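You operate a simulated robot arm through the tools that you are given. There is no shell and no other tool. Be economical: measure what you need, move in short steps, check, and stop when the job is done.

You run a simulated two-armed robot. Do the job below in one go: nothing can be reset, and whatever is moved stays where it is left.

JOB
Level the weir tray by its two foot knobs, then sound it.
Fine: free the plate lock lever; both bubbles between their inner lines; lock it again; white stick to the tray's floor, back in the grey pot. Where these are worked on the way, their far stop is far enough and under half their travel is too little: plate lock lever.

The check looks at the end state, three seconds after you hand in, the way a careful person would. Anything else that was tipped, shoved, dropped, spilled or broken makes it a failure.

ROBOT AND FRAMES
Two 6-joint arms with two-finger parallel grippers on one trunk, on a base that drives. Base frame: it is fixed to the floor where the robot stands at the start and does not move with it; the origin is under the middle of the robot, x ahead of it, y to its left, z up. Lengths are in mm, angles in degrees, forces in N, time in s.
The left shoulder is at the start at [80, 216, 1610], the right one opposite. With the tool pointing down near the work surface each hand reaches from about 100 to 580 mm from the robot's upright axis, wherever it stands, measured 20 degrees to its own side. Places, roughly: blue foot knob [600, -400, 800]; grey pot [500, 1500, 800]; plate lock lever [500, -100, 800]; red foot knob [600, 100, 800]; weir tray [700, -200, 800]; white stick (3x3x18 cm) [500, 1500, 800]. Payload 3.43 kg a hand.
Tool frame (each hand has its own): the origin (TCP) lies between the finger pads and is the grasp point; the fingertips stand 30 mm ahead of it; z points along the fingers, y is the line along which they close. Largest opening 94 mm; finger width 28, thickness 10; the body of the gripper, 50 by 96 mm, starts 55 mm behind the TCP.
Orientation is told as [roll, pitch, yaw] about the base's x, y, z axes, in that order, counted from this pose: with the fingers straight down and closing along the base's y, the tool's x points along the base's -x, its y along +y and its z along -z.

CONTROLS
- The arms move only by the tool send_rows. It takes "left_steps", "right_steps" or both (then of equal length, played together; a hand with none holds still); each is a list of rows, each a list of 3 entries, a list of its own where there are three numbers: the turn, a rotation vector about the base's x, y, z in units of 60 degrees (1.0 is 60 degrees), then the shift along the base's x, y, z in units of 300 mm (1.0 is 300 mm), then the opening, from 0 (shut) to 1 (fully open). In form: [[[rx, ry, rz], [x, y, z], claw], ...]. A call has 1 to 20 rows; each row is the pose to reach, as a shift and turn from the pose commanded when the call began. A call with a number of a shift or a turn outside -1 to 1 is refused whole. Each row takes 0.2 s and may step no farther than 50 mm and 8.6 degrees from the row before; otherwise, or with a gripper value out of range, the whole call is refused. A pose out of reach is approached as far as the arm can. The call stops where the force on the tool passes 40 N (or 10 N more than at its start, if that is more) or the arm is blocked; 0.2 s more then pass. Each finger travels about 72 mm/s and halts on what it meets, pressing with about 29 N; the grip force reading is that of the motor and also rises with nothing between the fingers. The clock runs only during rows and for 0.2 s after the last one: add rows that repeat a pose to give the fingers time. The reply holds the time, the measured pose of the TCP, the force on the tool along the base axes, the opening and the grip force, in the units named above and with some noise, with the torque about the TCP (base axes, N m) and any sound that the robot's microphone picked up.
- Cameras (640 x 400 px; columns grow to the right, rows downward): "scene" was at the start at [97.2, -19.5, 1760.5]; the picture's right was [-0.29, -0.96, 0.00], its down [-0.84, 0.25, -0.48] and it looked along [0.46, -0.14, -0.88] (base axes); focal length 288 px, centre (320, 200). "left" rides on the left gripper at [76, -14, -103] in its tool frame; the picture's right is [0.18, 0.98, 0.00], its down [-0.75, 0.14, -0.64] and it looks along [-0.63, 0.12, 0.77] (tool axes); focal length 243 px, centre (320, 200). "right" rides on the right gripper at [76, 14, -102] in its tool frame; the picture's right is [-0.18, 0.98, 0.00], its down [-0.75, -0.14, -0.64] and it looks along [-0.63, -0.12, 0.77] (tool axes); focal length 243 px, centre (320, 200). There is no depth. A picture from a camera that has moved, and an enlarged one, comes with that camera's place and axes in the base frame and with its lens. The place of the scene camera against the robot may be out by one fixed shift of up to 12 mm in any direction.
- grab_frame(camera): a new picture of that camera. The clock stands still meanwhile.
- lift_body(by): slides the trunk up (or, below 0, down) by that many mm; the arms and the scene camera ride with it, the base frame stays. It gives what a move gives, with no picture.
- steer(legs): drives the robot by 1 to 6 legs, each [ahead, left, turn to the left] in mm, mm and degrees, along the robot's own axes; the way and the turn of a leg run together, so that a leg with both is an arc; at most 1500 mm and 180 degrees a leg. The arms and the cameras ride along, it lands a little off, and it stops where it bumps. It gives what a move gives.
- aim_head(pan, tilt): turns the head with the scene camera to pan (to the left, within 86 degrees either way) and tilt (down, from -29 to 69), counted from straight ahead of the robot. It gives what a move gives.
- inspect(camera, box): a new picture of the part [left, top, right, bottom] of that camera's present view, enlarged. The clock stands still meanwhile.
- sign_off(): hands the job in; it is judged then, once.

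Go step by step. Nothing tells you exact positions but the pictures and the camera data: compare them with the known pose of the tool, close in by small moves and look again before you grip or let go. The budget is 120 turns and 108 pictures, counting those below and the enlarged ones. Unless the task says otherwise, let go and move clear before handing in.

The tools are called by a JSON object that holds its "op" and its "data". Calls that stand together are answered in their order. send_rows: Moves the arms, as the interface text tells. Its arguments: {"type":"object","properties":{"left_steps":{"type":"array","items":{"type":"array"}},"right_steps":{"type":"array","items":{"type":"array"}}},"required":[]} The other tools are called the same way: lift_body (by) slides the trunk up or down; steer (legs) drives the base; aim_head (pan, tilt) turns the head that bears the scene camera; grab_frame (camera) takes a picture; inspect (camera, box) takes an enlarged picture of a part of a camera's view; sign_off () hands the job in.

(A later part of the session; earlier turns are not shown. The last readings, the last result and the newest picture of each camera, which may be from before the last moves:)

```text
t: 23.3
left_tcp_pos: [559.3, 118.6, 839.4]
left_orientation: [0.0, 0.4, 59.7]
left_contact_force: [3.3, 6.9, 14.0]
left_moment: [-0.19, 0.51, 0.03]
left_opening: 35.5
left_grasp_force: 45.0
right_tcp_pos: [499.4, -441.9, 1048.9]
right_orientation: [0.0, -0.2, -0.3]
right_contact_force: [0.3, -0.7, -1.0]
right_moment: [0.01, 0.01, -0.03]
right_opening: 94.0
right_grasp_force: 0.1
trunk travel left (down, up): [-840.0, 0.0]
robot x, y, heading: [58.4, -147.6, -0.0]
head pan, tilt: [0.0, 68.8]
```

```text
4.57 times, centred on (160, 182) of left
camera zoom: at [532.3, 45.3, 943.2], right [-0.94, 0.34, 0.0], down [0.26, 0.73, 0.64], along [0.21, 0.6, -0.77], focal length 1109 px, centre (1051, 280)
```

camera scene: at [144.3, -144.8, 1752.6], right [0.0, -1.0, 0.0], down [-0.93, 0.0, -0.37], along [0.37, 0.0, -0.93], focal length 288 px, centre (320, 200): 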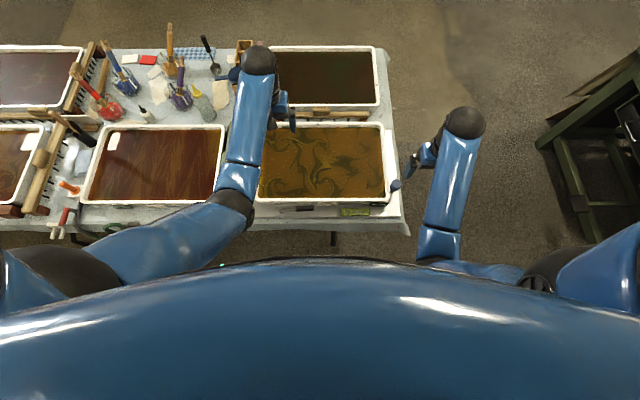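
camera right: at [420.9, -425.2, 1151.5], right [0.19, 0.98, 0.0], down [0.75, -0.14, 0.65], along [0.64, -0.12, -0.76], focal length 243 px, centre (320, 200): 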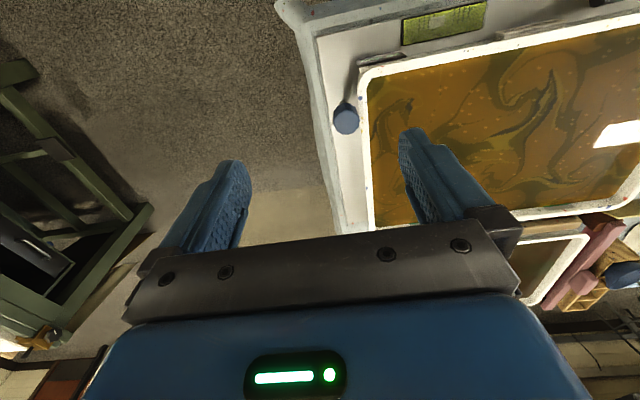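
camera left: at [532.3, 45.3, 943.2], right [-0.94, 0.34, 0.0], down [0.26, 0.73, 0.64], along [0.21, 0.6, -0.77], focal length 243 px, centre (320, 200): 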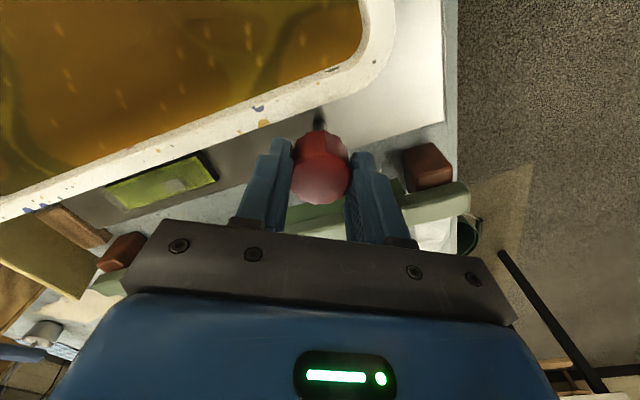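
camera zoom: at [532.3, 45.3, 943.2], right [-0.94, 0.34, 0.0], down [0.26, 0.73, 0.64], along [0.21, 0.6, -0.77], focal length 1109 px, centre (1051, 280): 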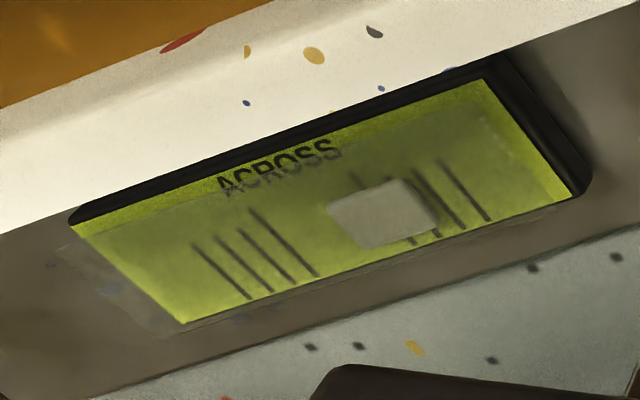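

A -30° turn moved both bubbles the wrong way. I'm turning back by +60°.

{"op": "send_rows", "data": {"left_steps": [[[0, 0, 0.13], [0, 0, -0.005], 0.25], [[0, 0, 0.26], [0, 0, -0.005], 0.25], [[0, 0, 0.39], [0, 0, -0.005], 0.25], [[0, 0, 0.52], [0, 0, -0.005], 0.25], [[0, 0, 0.65], [0, 0, -0.005], 0.25], [[0, 0, 0.78], [0, 0, -0.005], 0.25], [[0, 0, 0.9], [0, 0, -0.005], 0.25], [[0, 0, 1.0], [0, 0, -0.005], 0.25], [[0, 0, 1.0], [0, 0, -0.005], 0.25]]}}

{"op": "grab_frame", "data": {"camera": "left"}}

{"op": "inspect", "data": {"camera": "right", "box": [390, 0, 500, 60]}}

```text
t: 25.3
left_tcp_pos: [559.2, 118.1, 838.8]
left_orientation: [-0.2, 0.4, 119.8]
left_contact_force: [8.5, 6.3, 23.2]
left_moment: [0.76, -0.13, -0.03]
left_opening: 35.3
left_grasp_force: 44.7
right_tcp_pos: [500.4, -442.7, 1047.7]
right_orientation: [-0.1, -0.3, -0.3]
right_contact_force: [-0.2, 0.0, 0.0]
right_moment: [0.03, 0.0, 0.02]
right_opening: 94.3
right_grasp_force: 0.1
trunk travel left (down, up): [-840.0, 0.0]
robot x, y, heading: [60.3, -145.5, -0.4]
head pan, tilt: [0.0, 68.8]
```

```text
68 pictures are left
camera left: at [609.0, 59.3, 943.2], right [-0.76, -0.65, 0.0], down [-0.5, 0.59, 0.63], along [-0.41, 0.48, -0.77], focal length 243 px, centre (320, 200)
```

left: 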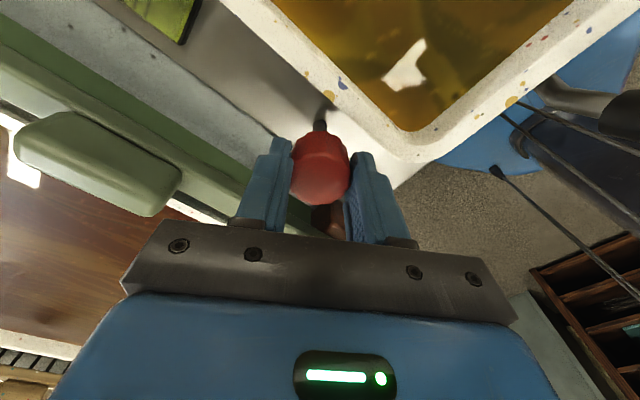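

```text
5.82 times, centred on (445, 30) of right
camera zoom: at [422.9, -428.2, 1150.6], right [0.19, 0.98, 0.0], down [0.75, -0.14, 0.65], along [0.63, -0.12, -0.76], focal length 1412 px, centre (-407, 1189)
```

zoom: 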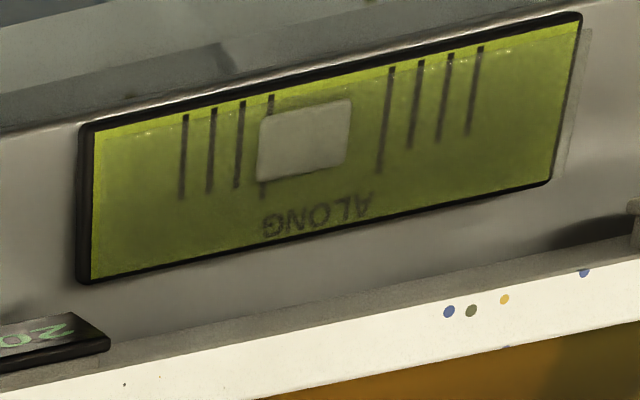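

{"op": "inspect", "data": {"camera": "scene", "box": [226, 130, 296, 180]}}

{"op": "inspect", "data": {"camera": "left", "box": [110, 0, 220, 60]}}

```text
8.00 times, centred on (261, 155) of scene
camera zoom: at [147.7, -147.8, 1752.4], right [-0.01, -1.0, 0.0], down [-0.93, 0.01, -0.36], along [0.36, 0.0, -0.93], focal length 2305 px, centre (792, 560)
```

zoom: 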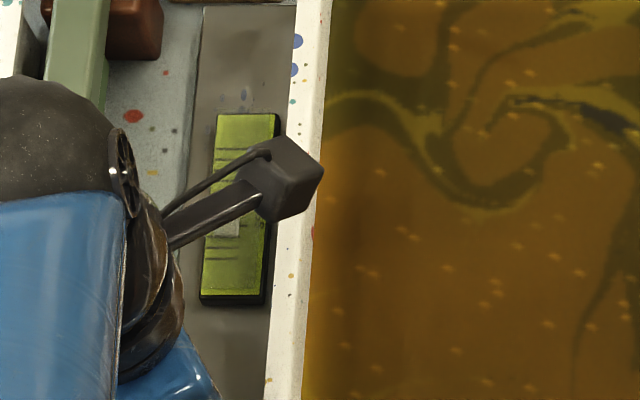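

```text
5.82 times, centred on (165, 30) of left
camera zoom: at [609.0, 59.3, 943.2], right [-0.76, -0.65, 0.0], down [-0.5, 0.59, 0.63], along [-0.41, 0.48, -0.77], focal length 1412 px, centre (1222, 1189)
```

zoom: 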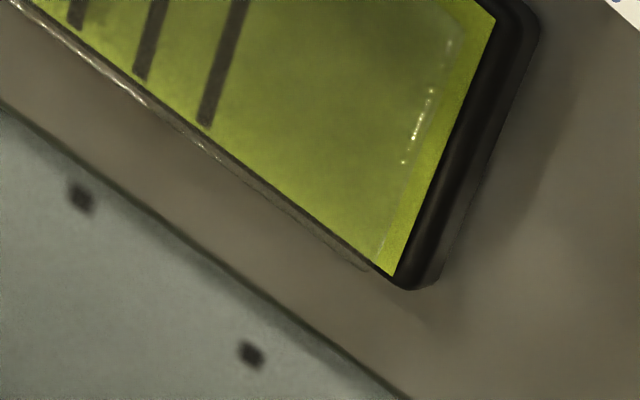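

ALONG responds about +0.14 of the inner gap per +30° of red. I'll release red, raise back to the baseline view, and bring the right hand over the blue knob turned 90°.

{"op": "send_rows", "data": {"left_steps": [[[0, 0, 0], [0, 0, 0.005], 0.4], [[0, 0, 0], [0, 0, 0.01], 0.6], [[0, 0, 0], [0, 0, 0.05], 0.6], [[0, 0, 0], [0, 0, 0.15], 0.6], [[0, 0, -0.13], [0, 0, 0.28], 0.6], [[0, 0, -0.26], [0, 0, 0.39], 0.6], [[0, 0, -0.39], [0, 0, 0.39], 0.6], [[0, 0, -0.5], [0, 0, 0.39], 0.6]], "right_steps": [[[0, 0, 0.13], [0.03, 0.015, 0], 1], [[0, 0, 0.26], [0.06, 0.03, 0], 1], [[0, 0, 0.39], [0.09, 0.045, 0], 0.9], [[0, 0, 0.52], [0.12, 0.06, 0], 0.8], [[0, 0, 0.65], [0.15, 0.075, -0.05], 0.7], [[0, 0, 0.78], [0.18, 0.09, -0.1], 0.6], [[0, 0, 0.9], [0.18, 0.1, -0.15], 0.6], [[0, 0, 1.0], [0.18, 0.1, -0.2], 0.6]]}}

{"op": "send_rows", "data": {"right_steps": [[[0, 0, 0.13], [0, 0, 0], 0.6], [[0, 0, 0.26], [0, 0, -0.05], 0.6], [[0, 0, 0.39], [0, 0, -0.1], 0.6], [[0, 0, 0.5], [0, 0, -0.1], 0.6], [[0, 0, 0.5], [0, 0, -0.1], 0.6]]}}

{"op": "grab_frame", "data": {"camera": "right"}}

{"op": "inspect", "data": {"camera": "left", "box": [110, 20, 240, 100]}}

{"op": "inspect", "data": {"camera": "scene", "box": [335, 195, 395, 230]}}

```text
t: 27.1
left_tcp_pos: [557.4, 117.8, 954.3]
left_orientation: [0.1, 0.4, 89.6]
left_contact_force: [-0.5, 0.9, 0.3]
left_moment: [0.01, 0.01, 0.01]
left_opening: 56.5
left_grasp_force: 0.0
right_tcp_pos: [552.5, -412.6, 989.0]
right_orientation: [-0.1, -0.2, 59.8]
right_contact_force: [0.8, -0.1, 0.2]
right_moment: [0.01, 0.01, -0.02]
right_opening: 56.4
right_grasp_force: 0.1
trunk travel left (down, up): [-840.0, 0.0]
robot x, y, heading: [57.9, -144.1, -0.4]
head pan, tilt: [0.0, 68.8]
```

```text
t: 28.3
left_tcp_pos: [558.9, 117.8, 955.4]
left_orientation: [0.0, 0.4, 89.7]
left_contact_force: [-0.2, 0.1, -0.3]
left_moment: [0.0, 0.0, -0.01]
left_opening: 56.4
left_grasp_force: 0.1
right_tcp_pos: [553.1, -413.3, 957.1]
right_orientation: [0.0, -0.2, 89.7]
right_contact_force: [0.1, -0.7, 0.5]
right_moment: [-0.01, -0.01, -0.02]
right_opening: 56.5
right_grasp_force: 0.2
trunk travel left (down, up): [-840.0, 0.0]
robot x, y, heading: [62.9, -147.4, -0.4]
head pan, tilt: [0.0, 68.8]
```

```text
64 pictures are left
camera right: at [538.7, -490.0, 1059.9], right [-0.98, 0.19, 0.0], down [0.14, 0.75, 0.64], along [0.12, 0.63, -0.76], focal length 243 px, centre (320, 200)
```

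right: 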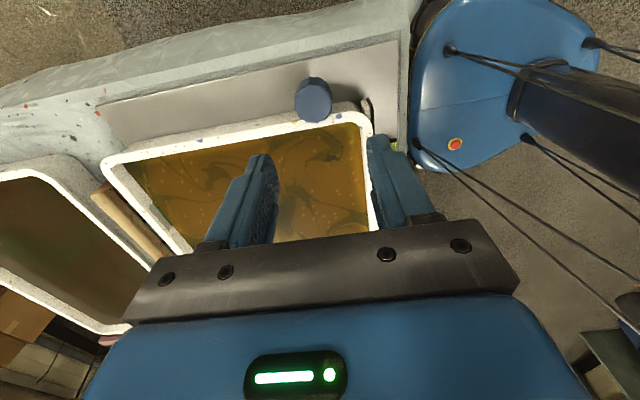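

```text
4.92 times, centred on (175, 60) of left
camera zoom: at [572.4, 42.6, 1058.8], right [-0.98, -0.18, 0.0], down [-0.14, 0.76, 0.64], along [-0.12, 0.63, -0.77], focal length 1194 px, centre (1034, 889)
```

zoom: 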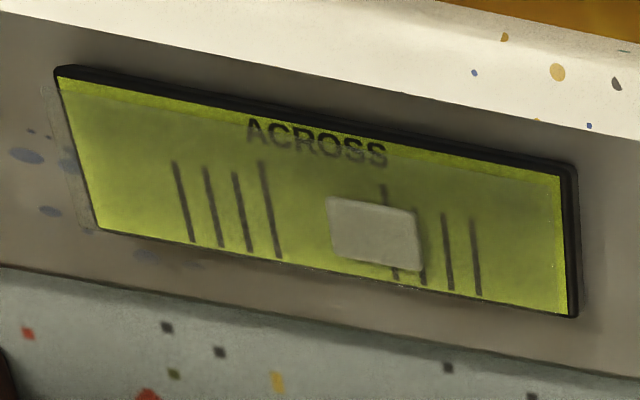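

```text
10.67 times, centred on (365, 212) of scene
camera zoom: at [149.0, -147.1, 1752.3], right [-0.01, -1.0, 0.0], down [-0.93, 0.01, -0.36], along [0.36, 0.0, -0.93], focal length 3073 px, centre (-160, 67)
```

zoom: 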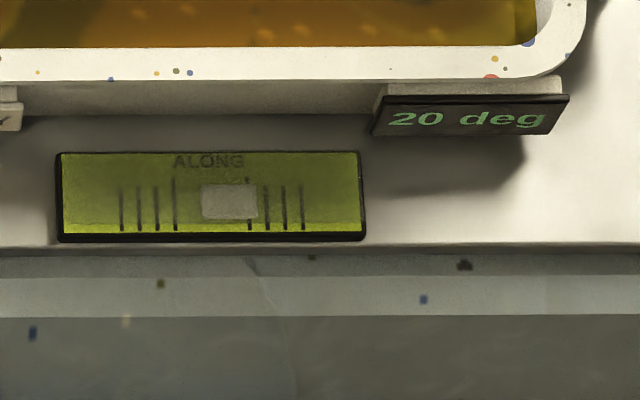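

ACROSS improved slightly to about +0.36 gap. The right hand is over the blue knob, so I'm lowering it.

{"op": "send_rows", "data": {"right_steps": [[[0, 0, 0], [0.011, -0.002, -0.1], 0.6], [[0, 0, 0], [0.011, -0.002, -0.2], 0.6], [[0, 0, 0], [0.011, -0.002, -0.3], 0.6], [[0, 0, 0], [0.011, -0.002, -0.36], 0.6], [[0, 0, 0], [0.011, -0.002, -0.395], 0.6], [[0, 0, 0], [0.011, -0.002, -0.395], 0.6]]}}

{"op": "grab_frame", "data": {"camera": "right"}}

```text
t: 29.7
left_tcp_pos: [557.2, 117.2, 953.3]
left_orientation: [0.1, 0.4, 89.7]
left_contact_force: [-0.8, -0.8, -0.3]
left_moment: [-0.01, 0.02, -0.01]
left_opening: 56.3
left_grasp_force: 0.0
right_tcp_pos: [557.2, -414.0, 840.2]
right_orientation: [0.0, -0.1, 89.7]
right_contact_force: [-0.5, 0.6, -0.9]
right_moment: [0.03, 0.03, -0.02]
right_opening: 56.6
right_grasp_force: 0.2
trunk travel left (down, up): [-840.0, 0.0]
robot x, y, heading: [58.0, -144.6, -0.1]
head pan, tilt: [0.0, 68.8]
```

```text
61 pictures are left
camera right: at [543.2, -491.0, 941.7], right [-0.98, 0.19, 0.0], down [0.14, 0.75, 0.64], along [0.12, 0.63, -0.76], focal length 243 px, centre (320, 200)
```

right: 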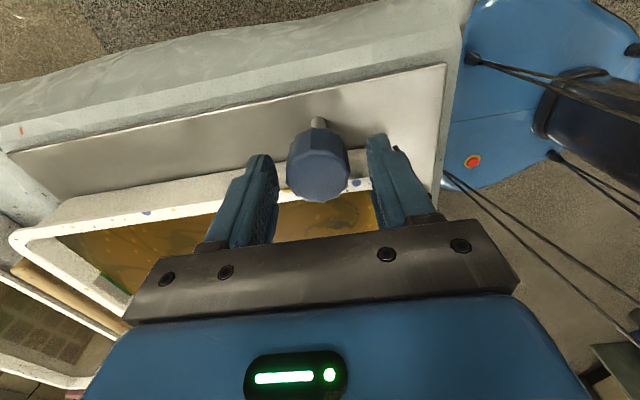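

{"op": "send_rows", "data": {"right_steps": [[[0, 0, 0], [0, 0, 0], 0.4], [[0, 0, 0], [0, 0, 0], 0.25], [[0, 0, 0], [0, 0, 0], 0.25], [[0, 0, 0], [0, 0, 0], 0.25], [[0, 0, 0.1], [0, 0, 0], 0.25], [[0, 0, 0.2], [0, 0, 0], 0.25], [[0, 0, 0.3], [0, 0, 0], 0.25], [[0, 0, 0.4], [0, 0, 0], 0.25], [[0, 0, 0.5], [0, 0, 0], 0.25], [[0, 0, 0.5], [0, 0, 0], 0.25]]}}

{"op": "inspect", "data": {"camera": "left", "box": [110, 20, 240, 100]}}

{"op": "inspect", "data": {"camera": "scene", "box": [335, 195, 395, 230]}}

```text
t: 31.9
left_tcp_pos: [559.8, 117.2, 953.9]
left_orientation: [0.0, 0.4, 89.8]
left_contact_force: [-0.4, -0.1, 0.4]
left_moment: [0.01, 0.01, 0.02]
left_opening: 56.6
left_grasp_force: 0.1
right_tcp_pos: [557.5, -414.7, 840.4]
right_orientation: [-0.1, -0.2, 119.8]
right_contact_force: [10.9, -7.6, 9.8]
right_moment: [0.2, -0.23, 0.01]
right_opening: 35.4
right_grasp_force: 44.4
trunk travel left (down, up): [-840.0, 0.0]
robot x, y, heading: [60.8, -147.7, -0.2]
head pan, tilt: [0.0, 68.8]
```

```text
4.92 times, centred on (175, 60) of left
camera zoom: at [573.1, 41.7, 1058.7], right [-0.98, -0.18, 0.0], down [-0.14, 0.76, 0.64], along [-0.12, 0.63, -0.77], focal length 1194 px, centre (1034, 889)
```

zoom: 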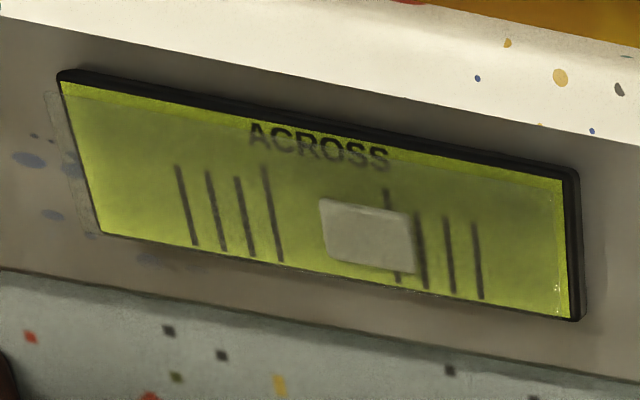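

```text
10.67 times, centred on (365, 212) of scene
camera zoom: at [150.1, -148.4, 1752.3], right [-0.01, -1.0, 0.0], down [-0.93, 0.01, -0.36], along [0.36, 0.0, -0.93], focal length 3073 px, centre (-160, 67)
```

zoom: 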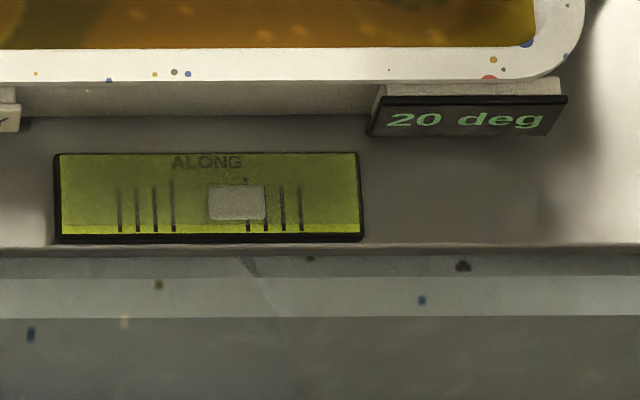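

Each +30° of blue gives ACROSS -0.08 and ALONG 0.13 further right. From here I need about blue +20° and red +95°, so I'm turning blue and re-indexing the left hand for red.

{"op": "send_rows", "data": {"right_steps": [[[0, 0, 0.1], [0, 0, 0], 0.25], [[0, 0, 0.2], [0, 0, 0], 0.25], [[0, 0, 0.33], [0, 0, 0], 0.25], [[0, 0, 0.33], [0, 0, 0], 0.25], [[0, 0, 0.33], [0, 0, 0], 0.25], [[0, 0, 0.33], [0, 0, 0], 0.25], [[0, 0, 0.33], [0, 0, 0], 0.25], [[0, 0, 0.33], [0, 0, 0], 0.25], [[0, 0, 0.33], [0, 0, 0], 0.25], [[0, 0, 0.33], [0, 0, 0], 0.25], [[0, 0, 0.33], [0, 0, 0], 0.25], [[0, 0, 0.33], [0, 0, 0], 0.25]], "left_steps": [[[0, 0, -0.13], [0, 0, 0], 0.6], [[0, 0, -0.26], [0, 0, 0], 0.6], [[0, 0, -0.39], [0, 0, 0], 0.6], [[0, 0, -0.52], [0, 0, 0], 0.6], [[0, 0, -0.65], [0, 0, 0], 0.6], [[0, 0, -0.78], [0, 0, 0], 0.6], [[0, 0, -0.9], [0, 0, -0.05], 0.6], [[0, 0, -1.0], [0, 0, -0.15], 0.6], [[0, 0, -1.0], [0, 0, -0.25], 0.6], [[0, 0, -1.0], [0, 0, -0.33], 0.6], [[0, 0, -1.0], [0, 0, -0.385], 0.6], [[0, 0, -1.0], [0, 0, -0.385], 0.6]]}}

{"op": "grab_frame", "data": {"camera": "left"}}

```text
t: 34.5
left_tcp_pos: [559.5, 117.1, 839.7]
left_orientation: [0.1, 0.5, 29.8]
left_contact_force: [-2.0, -0.6, 5.2]
left_moment: [-0.2, -0.08, -0.12]
left_opening: 56.1
left_grasp_force: 0.0
right_tcp_pos: [558.5, -414.7, 839.0]
right_orientation: [-0.2, -0.1, 139.5]
right_contact_force: [17.6, -12.1, 9.5]
right_moment: [-0.28, -0.72, 0.0]
right_opening: 34.9
right_grasp_force: 44.8
trunk travel left (down, up): [-840.0, 0.0]
robot x, y, heading: [56.9, -145.9, -0.3]
head pan, tilt: [0.0, 68.8]
```

```text
58 pictures are left
camera left: at [501.6, 66.4, 943.1], right [-0.65, 0.76, 0.0], down [0.59, 0.5, 0.64], along [0.48, 0.41, -0.77], focal length 243 px, centre (320, 200)
```

left: 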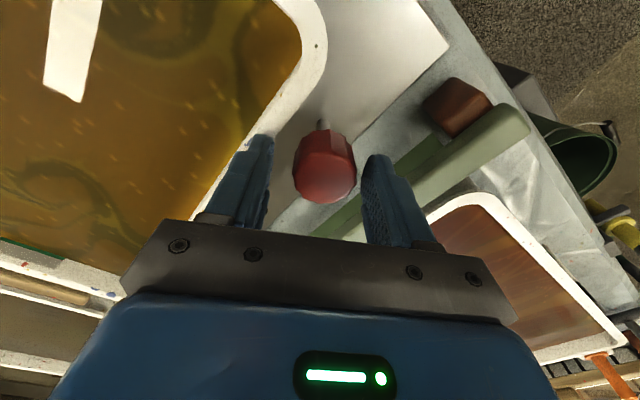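

A fingertip grazes the tray rim lightly. I'll raise 3 mm, grip, and turn.

{"op": "send_rows", "data": {"left_steps": [[[0, 0, 0], [0, 0, 0.01], 0.45], [[0, 0, 0], [-0.002, 0.002, 0.01], 0.25], [[0, 0, 0], [-0.002, 0.002, 0.006], 0.25], [[0, 0, 0], [-0.002, 0.002, 0.006], 0.25], [[0, 0, 0.13], [-0.002, 0.002, 0.006], 0.25], [[0, 0, 0.26], [-0.002, 0.002, 0.006], 0.25], [[0, 0, 0.39], [-0.002, 0.002, 0.006], 0.25], [[0, 0, 0.52], [-0.002, 0.002, 0.006], 0.25], [[0, 0, 0.65], [-0.002, 0.002, 0.006], 0.25], [[0, 0, 0.78], [-0.002, 0.002, 0.006], 0.25], [[0, 0, 0.9], [-0.002, 0.002, 0.006], 0.25], [[0, 0, 1.0], [-0.002, 0.002, 0.006], 0.25], [[0, 0, 1.0], [-0.002, 0.002, 0.006], 0.25]]}}

{"op": "inspect", "data": {"camera": "scene", "box": [335, 195, 395, 230]}}

{"op": "grab_frame", "data": {"camera": "left"}}

```text
t: 37.3
left_tcp_pos: [559.0, 118.7, 842.1]
left_orientation: [-0.1, 0.3, 89.8]
left_contact_force: [4.2, 17.8, 12.1]
left_moment: [1.05, -0.12, 0.02]
left_opening: 35.1
left_grasp_force: 45.0
right_tcp_pos: [557.8, -415.3, 839.7]
right_orientation: [-0.1, 0.0, 139.5]
right_contact_force: [17.1, -18.3, 6.9]
right_moment: [-1.06, -0.87, 0.03]
right_opening: 35.1
right_grasp_force: 44.8
trunk travel left (down, up): [-840.0, 0.0]
robot x, y, heading: [60.2, -147.0, -0.2]
head pan, tilt: [0.0, 68.8]
```

```text
10.67 times, centred on (365, 212) of scene
camera zoom: at [150.4, -148.0, 1752.3], right [-0.01, -1.0, 0.0], down [-0.93, 0.01, -0.36], along [0.36, 0.0, -0.93], focal length 3073 px, centre (-160, 67)
```

zoom: 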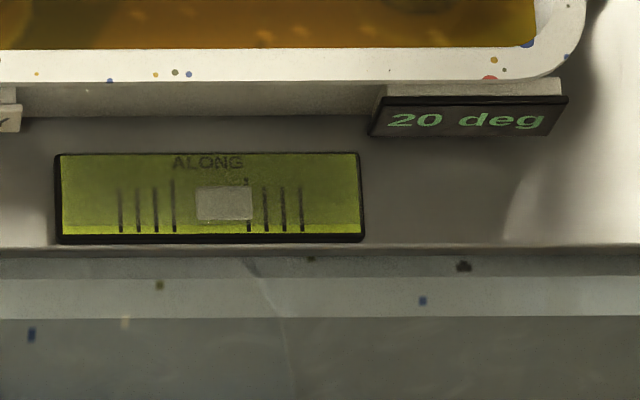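

```text
56 pictures are left
camera left: at [572.7, 43.0, 944.8], right [-0.98, -0.18, 0.0], down [-0.14, 0.76, 0.64], along [-0.12, 0.63, -0.77], focal length 243 px, centre (320, 200)
```

left: 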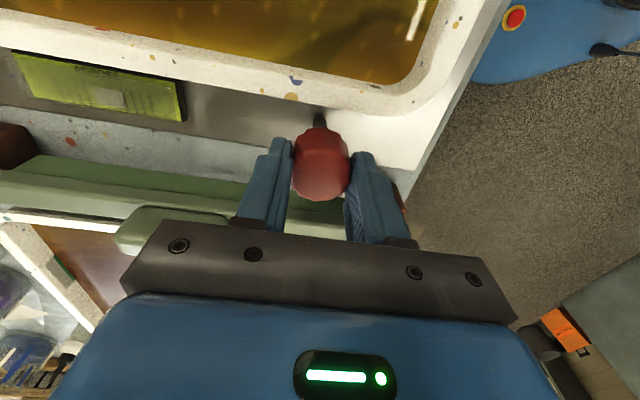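

{"op": "send_rows", "data": {"left_steps": [[[0, 0, 0.13], [0, 0, 0], 0.25], [[0, 0, 0.26], [0, 0, 0], 0.25], [[0, 0, 0.39], [0, 0, 0], 0.25], [[0, 0, 0.52], [0, 0, 0], 0.25], [[0, 0, 0.62], [0, 0, 0], 0.25], [[0, 0, 0.62], [0, 0, 0], 0.25], [[0, 0, 0.62], [0, 0, 0], 0.4], [[0, 0, 0.62], [0, 0, 0.01], 0.6], [[0, 0, 0.62], [0, 0, 0.05], 0.6], [[0, 0, 0.5], [0, 0, 0.15], 0.6], [[0, 0, 0.37], [0, 0, 0.3], 0.6], [[0, 0, 0.24], [0, 0, 0.38], 0.6], [[0, 0, 0.11], [0, 0, 0.38], 0.6], [[0, 0, 0], [0, 0, 0.38], 0.6]]}}

{"op": "inspect", "data": {"camera": "scene", "box": [335, 195, 395, 230]}}

{"op": "inspect", "data": {"camera": "left", "box": [110, 20, 240, 100]}}

```text
t: 40.3
left_tcp_pos: [557.5, 118.5, 954.3]
left_orientation: [0.0, 0.4, 89.6]
left_contact_force: [0.7, 0.1, -0.6]
left_moment: [0.0, -0.02, 0.0]
left_opening: 56.4
left_grasp_force: 0.1
right_tcp_pos: [558.2, -413.9, 839.5]
right_orientation: [-0.1, -0.2, 139.6]
right_contact_force: [14.0, -8.9, 11.9]
right_moment: [-0.25, -0.54, 0.0]
right_opening: 35.4
right_grasp_force: 44.9
trunk travel left (down, up): [-840.0, 0.0]
robot x, y, heading: [58.0, -147.6, -0.2]
head pan, tilt: [0.0, 68.8]
```

```text
10.67 times, centred on (365, 212) of scene
camera zoom: at [150.6, -148.5, 1752.3], right [-0.01, -1.0, 0.0], down [-0.93, 0.01, -0.36], along [0.36, 0.0, -0.93], focal length 3073 px, centre (-160, 67)
```

zoom: 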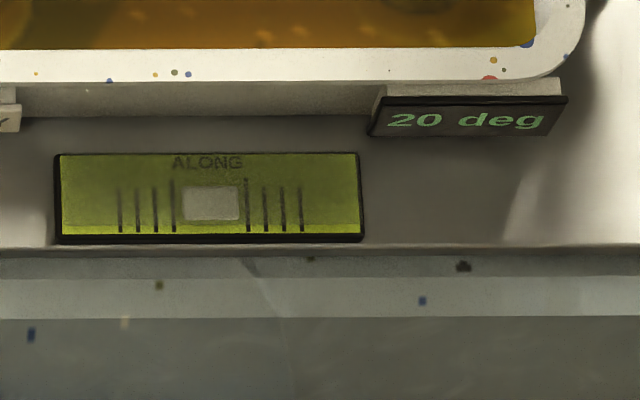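

```text
4.92 times, centred on (175, 60) of left
camera zoom: at [572.0, 41.8, 1058.5], right [-0.98, -0.18, 0.0], down [-0.13, 0.76, 0.64], along [-0.12, 0.63, -0.77], focal length 1194 px, centre (1034, 889)
```

zoom: 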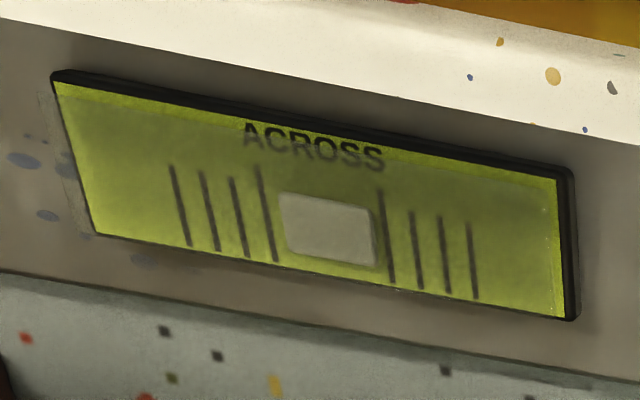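

Both bubbles are centred. I'm releasing blue, then folding the lever back down with shut left fingers along its arc.

{"op": "send_rows", "data": {"right_steps": [[[0, 0, 0], [0, 0, 0], 0.4], [[0, 0, 0], [0, 0, 0], 0.6], [[0, 0, 0], [0, 0, 0.01], 0.6], [[0, 0, 0], [0, 0, 0.05], 0.6], [[0, 0, 0], [0, 0, 0.15], 0.6], [[0, 0, 0], [0, 0, 0.3], 0.6], [[0, 0, 0], [0, 0, 0.4], 0.6]]}}

{"op": "send_rows", "data": {"left_steps": [[[0, 0, 0], [-0.067, -0.033, 0.033], 0.4], [[0, 0, 0], [-0.167, -0.133, 0.033], 0.2], [[0, 0, 0], [-0.26, -0.21, 0], 0], [[0, 0, 0], [-0.26, -0.233, -0.117], 0], [[0, 0, 0], [-0.26, -0.245, -0.197], 0], [[0, 0, 0], [-0.26, -0.295, -0.197], 0], [[0, 0, 0], [-0.26, -0.345, -0.197], 0], [[0, 0, 0], [-0.26, -0.427, -0.197], 0], [[0, 0, 0], [-0.26, -0.498, -0.217], 0], [[0, 0, 0], [-0.26, -0.567, -0.252], 0], [[0, 0, 0], [-0.26, -0.625, -0.302], 0], [[0, 0, 0], [-0.26, -0.672, -0.363], 0]]}}

{"op": "grab_frame", "data": {"camera": "left"}}

{"op": "inspect", "data": {"camera": "scene", "box": [240, 150, 420, 260]}}

```text
t: 41.9
left_tcp_pos: [557.9, 119.0, 953.6]
left_orientation: [0.2, 0.5, 89.7]
left_contact_force: [-0.4, -0.5, -0.5]
left_moment: [0.02, 0.0, -0.01]
left_opening: 56.8
left_grasp_force: 0.1
right_tcp_pos: [557.5, -414.0, 959.2]
right_orientation: [0.0, -0.3, 139.5]
right_contact_force: [0.5, 0.0, -0.6]
right_moment: [0.01, 0.02, 0.02]
right_opening: 56.5
right_grasp_force: 0.1
trunk travel left (down, up): [-840.0, 0.0]
robot x, y, heading: [58.2, -145.8, -0.3]
head pan, tilt: [0.0, 68.8]
```

```text
t: 44.5
left_tcp_pos: [480.1, -83.7, 846.6]
left_orientation: [0.0, 0.4, 89.8]
left_contact_force: [0.8, -0.7, -0.4]
left_moment: [0.01, 0.01, 0.01]
left_opening: 0.0
left_grasp_force: 29.7
right_tcp_pos: [558.2, -415.4, 960.0]
right_orientation: [0.0, -0.2, 139.6]
right_contact_force: [-0.5, -0.2, 0.4]
right_moment: [0.01, 0.03, 0.01]
right_opening: 56.2
right_grasp_force: 0.2
trunk travel left (down, up): [-840.0, 0.0]
robot x, y, heading: [57.5, -144.3, -0.1]
head pan, tilt: [0.0, 68.8]
```

```text
53 pictures are left
camera left: at [494.0, -160.0, 950.0], right [-0.98, -0.18, 0.0], down [-0.14, 0.76, 0.64], along [-0.12, 0.63, -0.77], focal length 243 px, centre (320, 200)
```

left: 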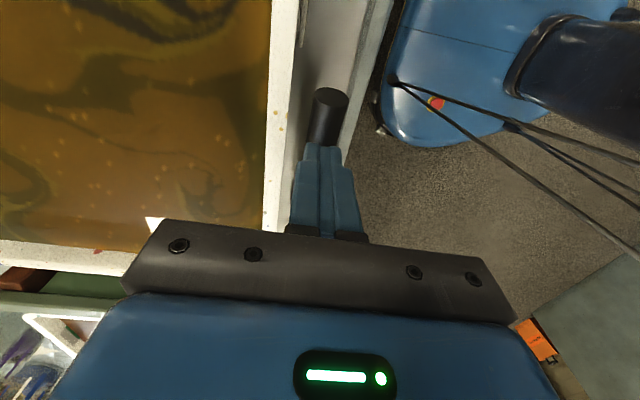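

```text
3.56 times, centred on (330, 205) of scene
camera zoom: at [149.7, -147.9, 1752.3], right [-0.01, -1.0, 0.0], down [-0.93, 0.01, -0.36], along [0.36, 0.0, -0.93], focal length 1024 px, centre (284, 182)
```

zoom: 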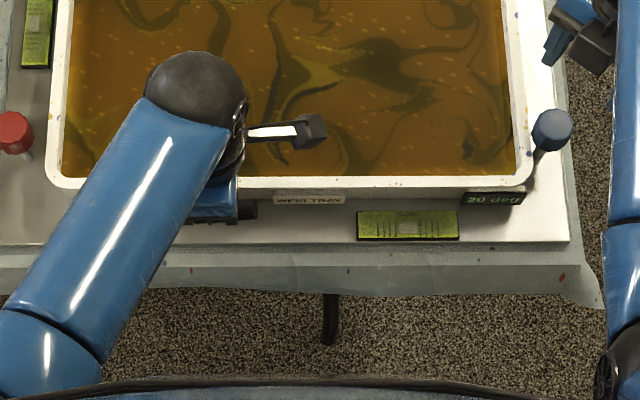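

The lever is nearly down. I'm pressing it the rest of the way to its stop.

{"op": "send_rows", "data": {"left_steps": [[[0, 0, 0], [0, -0.02, -0.03], 0], [[0, 0, 0], [0, -0.025, -0.05], 0], [[0, 0, 0], [0, -0.025, -0.065], 0], [[0, 0, 0], [0, -0.025, -0.08], 0], [[0, 0, 0], [0, -0.025, -0.095], 0], [[0, 0, 0], [0, -0.025, -0.11], 0]]}}

{"op": "grab_frame", "data": {"camera": "left"}}

```text
t: 45.2
left_tcp_pos: [480.4, -88.0, 837.4]
left_orientation: [-0.5, 0.5, 89.7]
left_contact_force: [-11.5, 6.4, 34.5]
left_moment: [-0.3, 0.34, -0.19]
left_opening: 0.0
left_grasp_force: 28.9
right_tcp_pos: [552.7, -412.8, 962.4]
right_orientation: [0.0, 0.1, 139.5]
right_contact_force: [0.3, 0.5, -0.3]
right_moment: [-0.04, 0.03, -0.01]
right_opening: 56.7
right_grasp_force: 0.1
trunk travel left (down, up): [-840.0, 0.0]
robot x, y, heading: [59.9, -146.7, -0.1]
head pan, tilt: [0.0, 68.8]
stopped in row 3 (left hand): the force on the tool passed its limit at 44 N (the readings are from after the stop); the commanded pose is now the measured one
```

```text
51 pictures are left
camera left: at [493.0, -164.7, 941.5], right [-0.98, -0.18, -0.01], down [-0.14, 0.76, 0.63], along [-0.11, 0.62, -0.77], focal length 243 px, centre (320, 200)
```

left: 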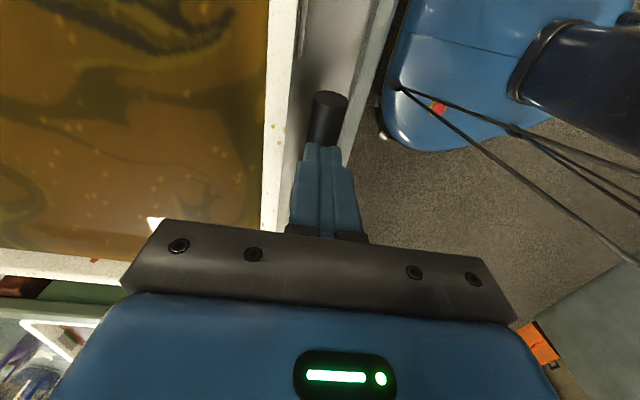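

{"op": "send_rows", "data": {"left_steps": [[[0, 0, 0], [0, 0, 0.12], 0], [[0, 0, 0], [0, 0, 0.27], 0], [[0, 0, 0], [0.05, 0.12, 0.39], 0.2], [[0, 0, 0], [0.1, 0.26, 0.39], 0.4], [[0, 0, 0], [0.15, 0.4, 0.39], 0.6], [[0, 0, 0], [0.2, 0.54, 0.39], 0.6], [[0, 0, 0], [0.26, 0.685, 0.39], 0.6], [[0, 0, 0], [0.26, 0.685, 0.39], 0.6]]}}

{"op": "inspect", "data": {"camera": "left", "box": [110, 20, 240, 100]}}

{"op": "inspect", "data": {"camera": "scene", "box": [335, 195, 395, 230]}}

{"op": "inspect", "data": {"camera": "scene", "box": [250, 180, 350, 240]}}

```text
refused: row 3 steps farther than a row can; nothing moved
```

```text
4.92 times, centred on (175, 60) of left
camera zoom: at [493.0, -164.7, 941.5], right [-0.98, -0.18, -0.01], down [-0.14, 0.76, 0.63], along [-0.11, 0.62, -0.77], focal length 1194 px, centre (1034, 889)
```

zoom: 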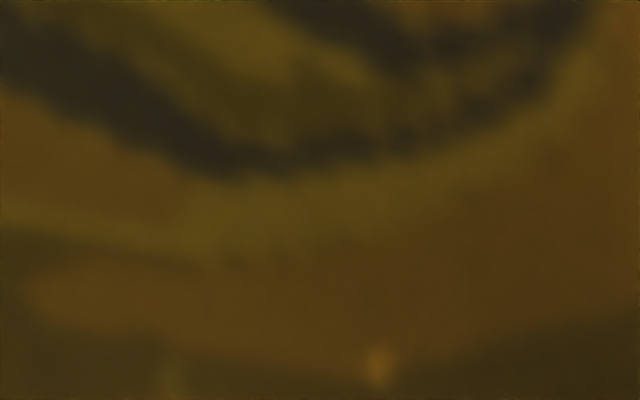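

```text
10.67 times, centred on (365, 212) of scene
camera zoom: at [141.7, -145.3, 1753.0], right [0.0, -1.0, 0.0], down [-0.93, 0.0, -0.37], along [0.37, 0.0, -0.93], focal length 3073 px, centre (-160, 67)
```

zoom: 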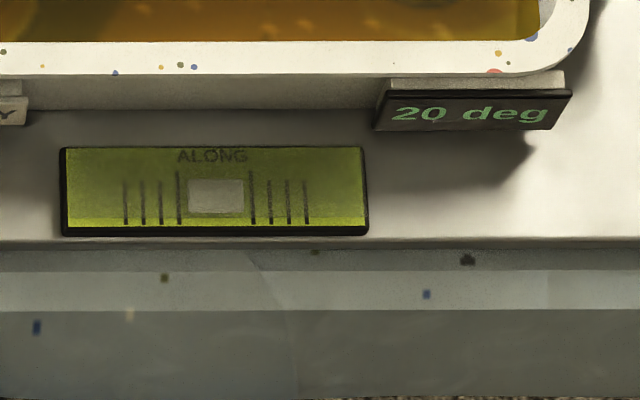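

```text
6.40 times, centred on (300, 210) of scene
camera zoom: at [141.7, -145.3, 1753.0], right [0.0, -1.0, 0.0], down [-0.93, 0.0, -0.37], along [0.37, 0.0, -0.93], focal length 1844 px, centre (448, 136)
```

zoom: 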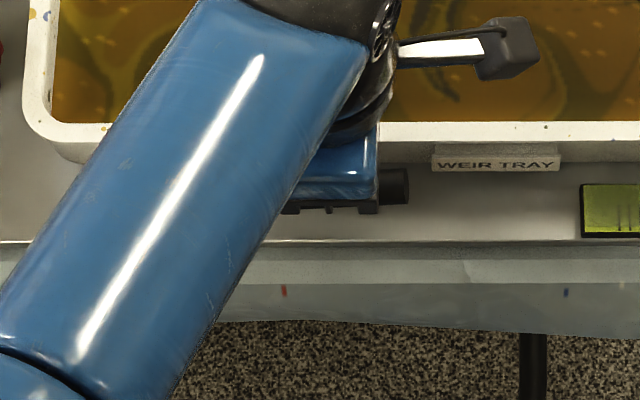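

{"op": "send_rows", "data": {"left_steps": [[[0, 0, 0], [0, 0, 0.12], 0], [[0, 0, 0], [0, 0, 0.27], 0], [[0, 0, 0], [0.03, 0.08, 0.38], 0.2], [[0, 0, 0], [0.08, 0.22, 0.39], 0.4], [[0, 0, 0], [0.13, 0.36, 0.39], 0.6], [[0, 0, 0], [0.18, 0.5, 0.39], 0.6], [[0, 0, 0], [0.23, 0.62, 0.39], 0.6], [[0, 0, 0], [0.26, 0.685, 0.39], 0.6]]}}

{"op": "inspect", "data": {"camera": "left", "box": [110, 20, 240, 100]}}

{"op": "inspect", "data": {"camera": "scene", "box": [250, 180, 400, 240]}}

```text
t: 47.0
left_tcp_pos: [562.2, 117.0, 951.3]
left_orientation: [-0.2, 0.4, 89.8]
left_contact_force: [-0.3, -0.4, -0.1]
left_moment: [0.0, -0.01, 0.04]
left_opening: 56.4
left_grasp_force: 0.1
right_tcp_pos: [558.4, -413.1, 958.7]
right_orientation: [0.0, -0.2, 139.5]
right_contact_force: [0.2, 0.3, 0.5]
right_moment: [0.03, 0.0, 0.03]
right_opening: 56.5
right_grasp_force: 0.1
trunk travel left (down, up): [-840.0, 0.0]
robot x, y, heading: [58.7, -145.4, -0.2]
head pan, tilt: [0.0, 68.8]
```

```text
4.92 times, centred on (175, 60) of left
camera zoom: at [574.2, 42.0, 1055.1], right [-0.98, -0.18, 0.0], down [-0.14, 0.76, 0.64], along [-0.11, 0.62, -0.77], focal length 1194 px, centre (1034, 889)
```

zoom: 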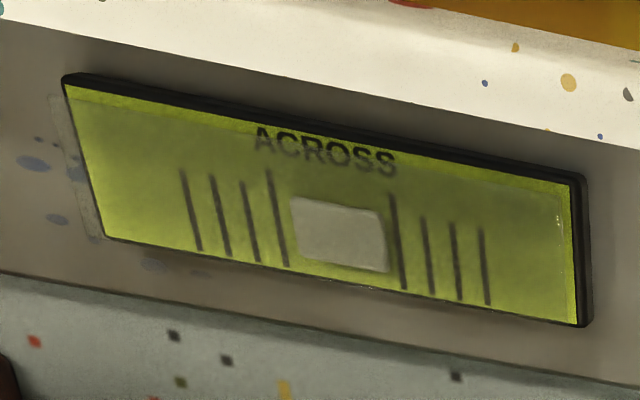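

```text
4.27 times, centred on (325, 210) of scene
camera zoom: at [150.1, -146.4, 1752.2], right [0.0, -1.0, 0.0], down [-0.93, 0.0, -0.36], along [0.36, 0.0, -0.93], focal length 1229 px, centre (299, 157)
```

zoom: 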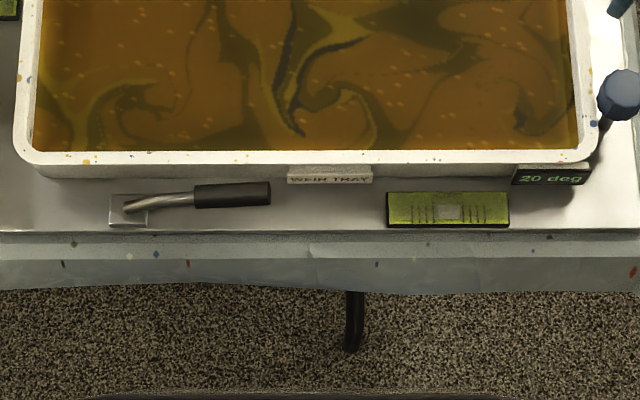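

The lever is back down like at the start, and both bubbles sit between their inner lines. Next is the stick: I'm raising the arms, squaring the left hand, and looking left.

{"op": "send_rows", "data": {"left_steps": [[[0, 0, -0.13], [0, 0, 0.1], 0.6], [[0, 0, -0.26], [-0.05, 0, 0.2], 0.6], [[0, 0, -0.39], [-0.1, 0, 0.3], 0.6], [[0, 0, -0.52], [-0.15, 0, 0.4], 0.6], [[0, 0, -0.65], [-0.2, 0, 0.5], 0.6], [[0, 0, -0.78], [-0.25, 0, 0.5], 0.6], [[0, 0, -0.9], [-0.3, 0, 0.5], 0.6]], "right_steps": [[[0, 0, -0.13], [0, 0, 0.1], 0.6], [[0, 0, -0.26], [-0.05, 0, 0.2], 0.6], [[0, 0, -0.39], [-0.1, 0, 0.3], 0.6], [[0, 0, -0.52], [-0.15, 0, 0.4], 0.6], [[0, 0, -0.65], [-0.2, 0, 0.5], 0.6], [[0, 0, -0.78], [-0.25, 0, 0.5], 0.6], [[0, 0, -0.9], [-0.3, 0, 0.5], 0.6]]}}

{"op": "send_rows", "data": {"left_steps": [[[0, 0, -0.13], [0, 0, 0], 0.6], [[0, 0, -0.26], [0, 0, 0], 0.6], [[0, 0, -0.39], [0, 0, 0], 0.6], [[0, 0, -0.52], [0, 0, 0], 0.6], [[0, 0, -0.6], [0, 0, 0], 0.6]], "right_steps": [[[0, 0, -0.13], [0, 0, 0], 0.6], [[0, 0, -0.26], [0, 0, 0], 0.6], [[0, 0, -0.39], [0, 0, 0], 0.6], [[0, 0, -0.52], [0, 0, 0], 0.6], [[0, 0, -0.6], [0, 0, 0], 0.6]]}}

{"op": "aim_head", "data": {"pan": 70, "tilt": 30}}

{"op": "grab_frame", "data": {"camera": "scene"}}

```text
t: 48.6
left_tcp_pos: [476.1, 115.6, 1043.3]
left_orientation: [-0.5, 0.1, 35.8]
left_contact_force: [-0.2, 1.3, -0.3]
left_moment: [0.02, 0.02, -0.04]
left_opening: 56.5
left_grasp_force: 0.0
left hand out of reach, approached as far as the arm can: row 4, 5, 6, 7
right_tcp_pos: [473.2, -413.8, 1045.1]
right_orientation: [-0.4, -0.2, 85.4]
right_contact_force: [-0.8, -0.7, -0.6]
right_moment: [0.0, 0.02, 0.02]
right_opening: 56.3
right_grasp_force: 0.1
right hand out of reach, approached as far as the arm can: row 4, 5, 6, 7
trunk travel left (down, up): [-840.0, 0.0]
robot x, y, heading: [58.0, -145.5, -0.3]
head pan, tilt: [0.0, 68.8]
```

```text
t: 49.8
left_tcp_pos: [476.1, 115.8, 1040.4]
left_orientation: [-0.2, 0.4, -0.4]
left_contact_force: [0.6, -0.1, 0.0]
left_moment: [0.01, -0.01, 0.04]
left_opening: 56.4
left_grasp_force: 0.1
right_tcp_pos: [473.3, -413.6, 1044.4]
right_orientation: [-0.2, -0.3, 49.4]
right_contact_force: [0.8, 0.2, -0.4]
right_moment: [0.01, 0.0, 0.02]
right_opening: 56.4
right_grasp_force: 0.1
trunk travel left (down, up): [-840.0, 0.0]
robot x, y, heading: [57.9, -142.9, -0.3]
head pan, tilt: [0.0, 68.8]
```

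```text
t: 51.2
left_tcp_pos: [475.9, 114.5, 1040.4]
left_orientation: [-0.3, 0.4, -0.1]
left_contact_force: [-1.2, -0.4, 0.8]
left_moment: [0.01, -0.03, 0.0]
left_opening: 56.3
left_grasp_force: 0.1
right_tcp_pos: [473.6, -414.0, 1044.3]
right_orientation: [-0.3, -0.3, 49.6]
right_contact_force: [-0.5, -0.5, -0.8]
right_moment: [-0.01, 0.0, -0.01]
right_opening: 56.6
right_grasp_force: 0.1
trunk travel left (down, up): [-840.0, 0.0]
robot x, y, heading: [59.1, -147.3, -0.0]
head pan, tilt: [70.0, 30.0]
```

```text
45 pictures are left
camera scene: at [124.2, -61.8, 1803.7], right [0.94, -0.35, 0.0], down [-0.17, -0.47, -0.87], along [0.3, 0.81, -0.5], focal length 288 px, centre (320, 200)
```

scene: 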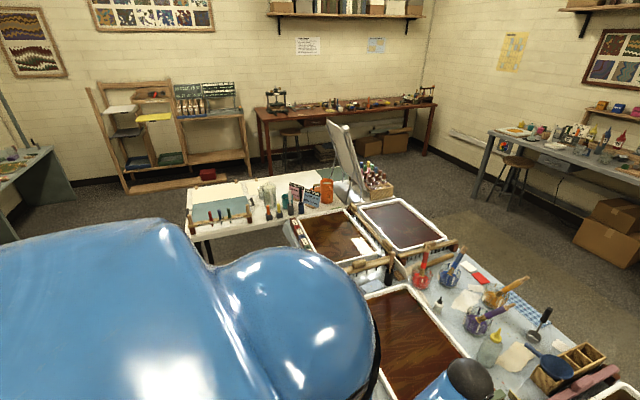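

{"op": "inspect", "data": {"camera": "scene", "box": [170, 140, 470, 330]}}

```text
2.11 times, centred on (320, 235) of scene
camera zoom: at [124.2, -61.8, 1803.7], right [0.94, -0.35, 0.0], down [-0.17, -0.47, -0.87], along [0.3, 0.81, -0.5], focal length 606 px, centre (320, 126)
```

zoom: 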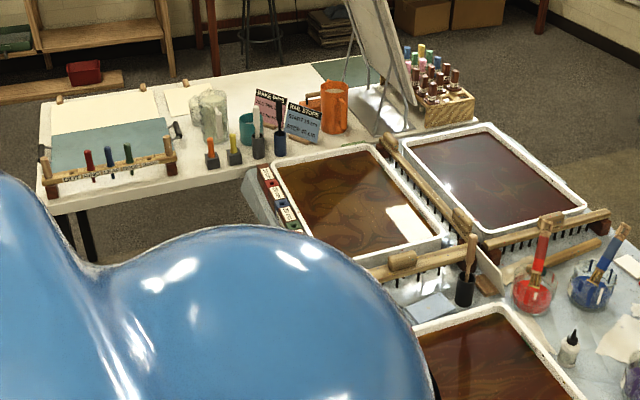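

The white stick stands in the grey pot at about (495,1505), third in a row of four. I'll drive left halfway and check.

{"op": "steer", "data": {"legs": [[-20, 0, 0], [0, 750, 0]]}}

{"op": "aim_head", "data": {"pan": 50, "tilt": 50}}

{"op": "grab_frame", "data": {"camera": "scene"}}

```text
t: 54.9
left_tcp_pos: [346.4, 790.3, 1040.3]
left_orientation: [3.1, 1.2, 10.2]
left_contact_force: [-0.3, 0.6, 0.2]
left_moment: [-0.11, -0.13, -0.04]
left_opening: 56.3
left_grasp_force: 0.0
right_tcp_pos: [440.9, 266.6, 1032.7]
right_orientation: [0.3, -3.1, 59.7]
right_contact_force: [-0.6, 1.0, 2.2]
right_moment: [-0.1, -0.09, -0.04]
right_opening: 56.6
right_grasp_force: 0.0
trunk travel left (down, up): [-840.0, 0.0]
robot x, y, heading: [-49.2, 501.0, 10.0]
head pan, tilt: [70.0, 30.0]
stopped in leg 2: the robot was blocked; the commanded pose is now the measured one
```

```text
t: 55.8
left_tcp_pos: [345.9, 807.4, 1037.2]
left_orientation: [2.2, 1.6, 10.5]
left_contact_force: [-0.1, 0.0, 0.4]
left_moment: [0.02, 0.09, 0.01]
left_opening: 56.4
left_grasp_force: 0.0
right_tcp_pos: [437.9, 283.7, 1021.8]
right_orientation: [1.9, -1.6, 59.8]
right_contact_force: [1.3, -0.4, -0.5]
right_moment: [0.05, 0.06, 0.02]
right_opening: 56.6
right_grasp_force: 0.1
trunk travel left (down, up): [-840.0, 0.0]
robot x, y, heading: [-50.1, 508.4, 9.9]
head pan, tilt: [50.0, 50.0]
```

```text
43 pictures are left
camera scene: at [34.1, 577.4, 1773.9], right [0.86, -0.5, -0.01], down [-0.39, -0.66, -0.64], along [0.32, 0.56, -0.77], focal length 288 px, centre (320, 200)
```

scene: 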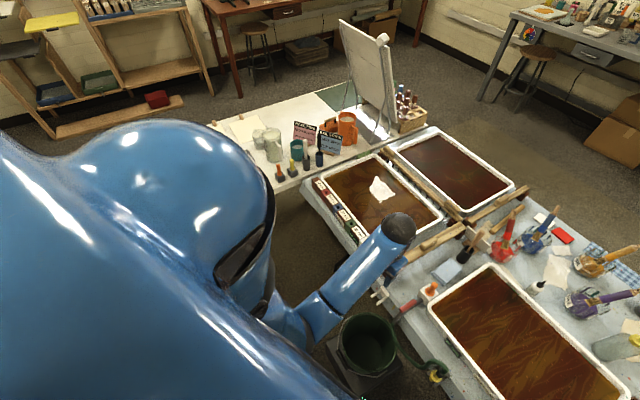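

The base bumped something: there's a bucket near the table edge at about (370,780). I'm looking closely before moving around it.

{"op": "inspect", "data": {"camera": "scene", "box": [280, 260, 480, 400]}}

{"op": "grab_frame", "data": {"camera": "left"}}

```text
2.86 times, centred on (380, 330) of scene
camera zoom: at [34.1, 577.4, 1773.9], right [0.86, -0.5, -0.01], down [-0.39, -0.66, -0.64], along [0.32, 0.56, -0.77], focal length 823 px, centre (149, -171)
```

zoom: 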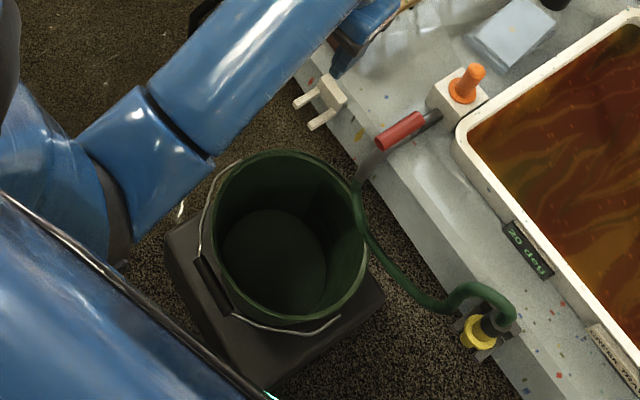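

```text
41 pictures are left
camera left: at [277.6, 775.4, 1141.5], right [-0.36, 0.93, 0.04], down [0.74, 0.25, 0.63], along [0.57, 0.25, -0.78], focal length 243 px, centre (320, 200)
```

left: 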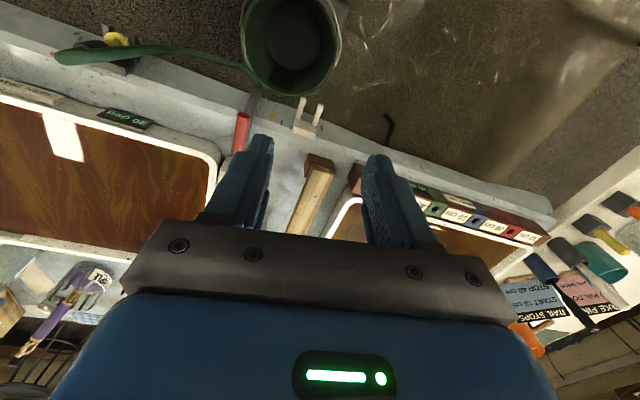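

The bucket stands upright on a box, about x 222–500, y 620–850. I'll back away, square up, pass it with clearance, and then approach the pot.

{"op": "steer", "data": {"legs": [[-120, 0, 0], [0, 0, -10], [0, 450, 0]]}}

{"op": "grab_frame", "data": {"camera": "scene"}}

```text
t: 60.0
left_tcp_pos: [270.4, 1164.9, 1038.9]
left_orientation: [2.2, 1.4, 0.9]
left_contact_force: [-0.6, -0.2, -0.1]
left_moment: [0.02, -0.01, 0.01]
left_opening: 56.3
left_grasp_force: 0.0
right_tcp_pos: [274.3, 633.7, 1024.9]
right_orientation: [1.7, -1.7, 50.3]
right_contact_force: [0.5, -0.9, 0.5]
right_moment: [0.04, 0.0, 0.01]
right_opening: 56.4
right_grasp_force: 0.1
trunk travel left (down, up): [-840.0, 0.0]
robot x, y, heading: [-158.9, 934.6, 0.3]
head pan, tilt: [50.0, 50.0]
```

```text
40 pictures are left
camera scene: at [-79.9, 991.6, 1774.4], right [0.77, -0.64, 0.0], down [-0.49, -0.59, -0.64], along [0.41, 0.5, -0.76], focal length 288 px, centre (320, 200)
```

scene: 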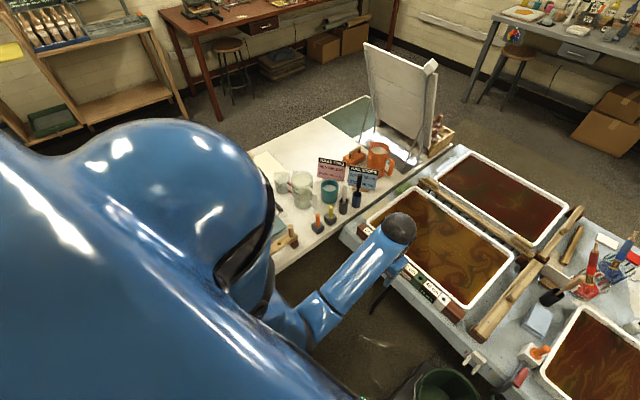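

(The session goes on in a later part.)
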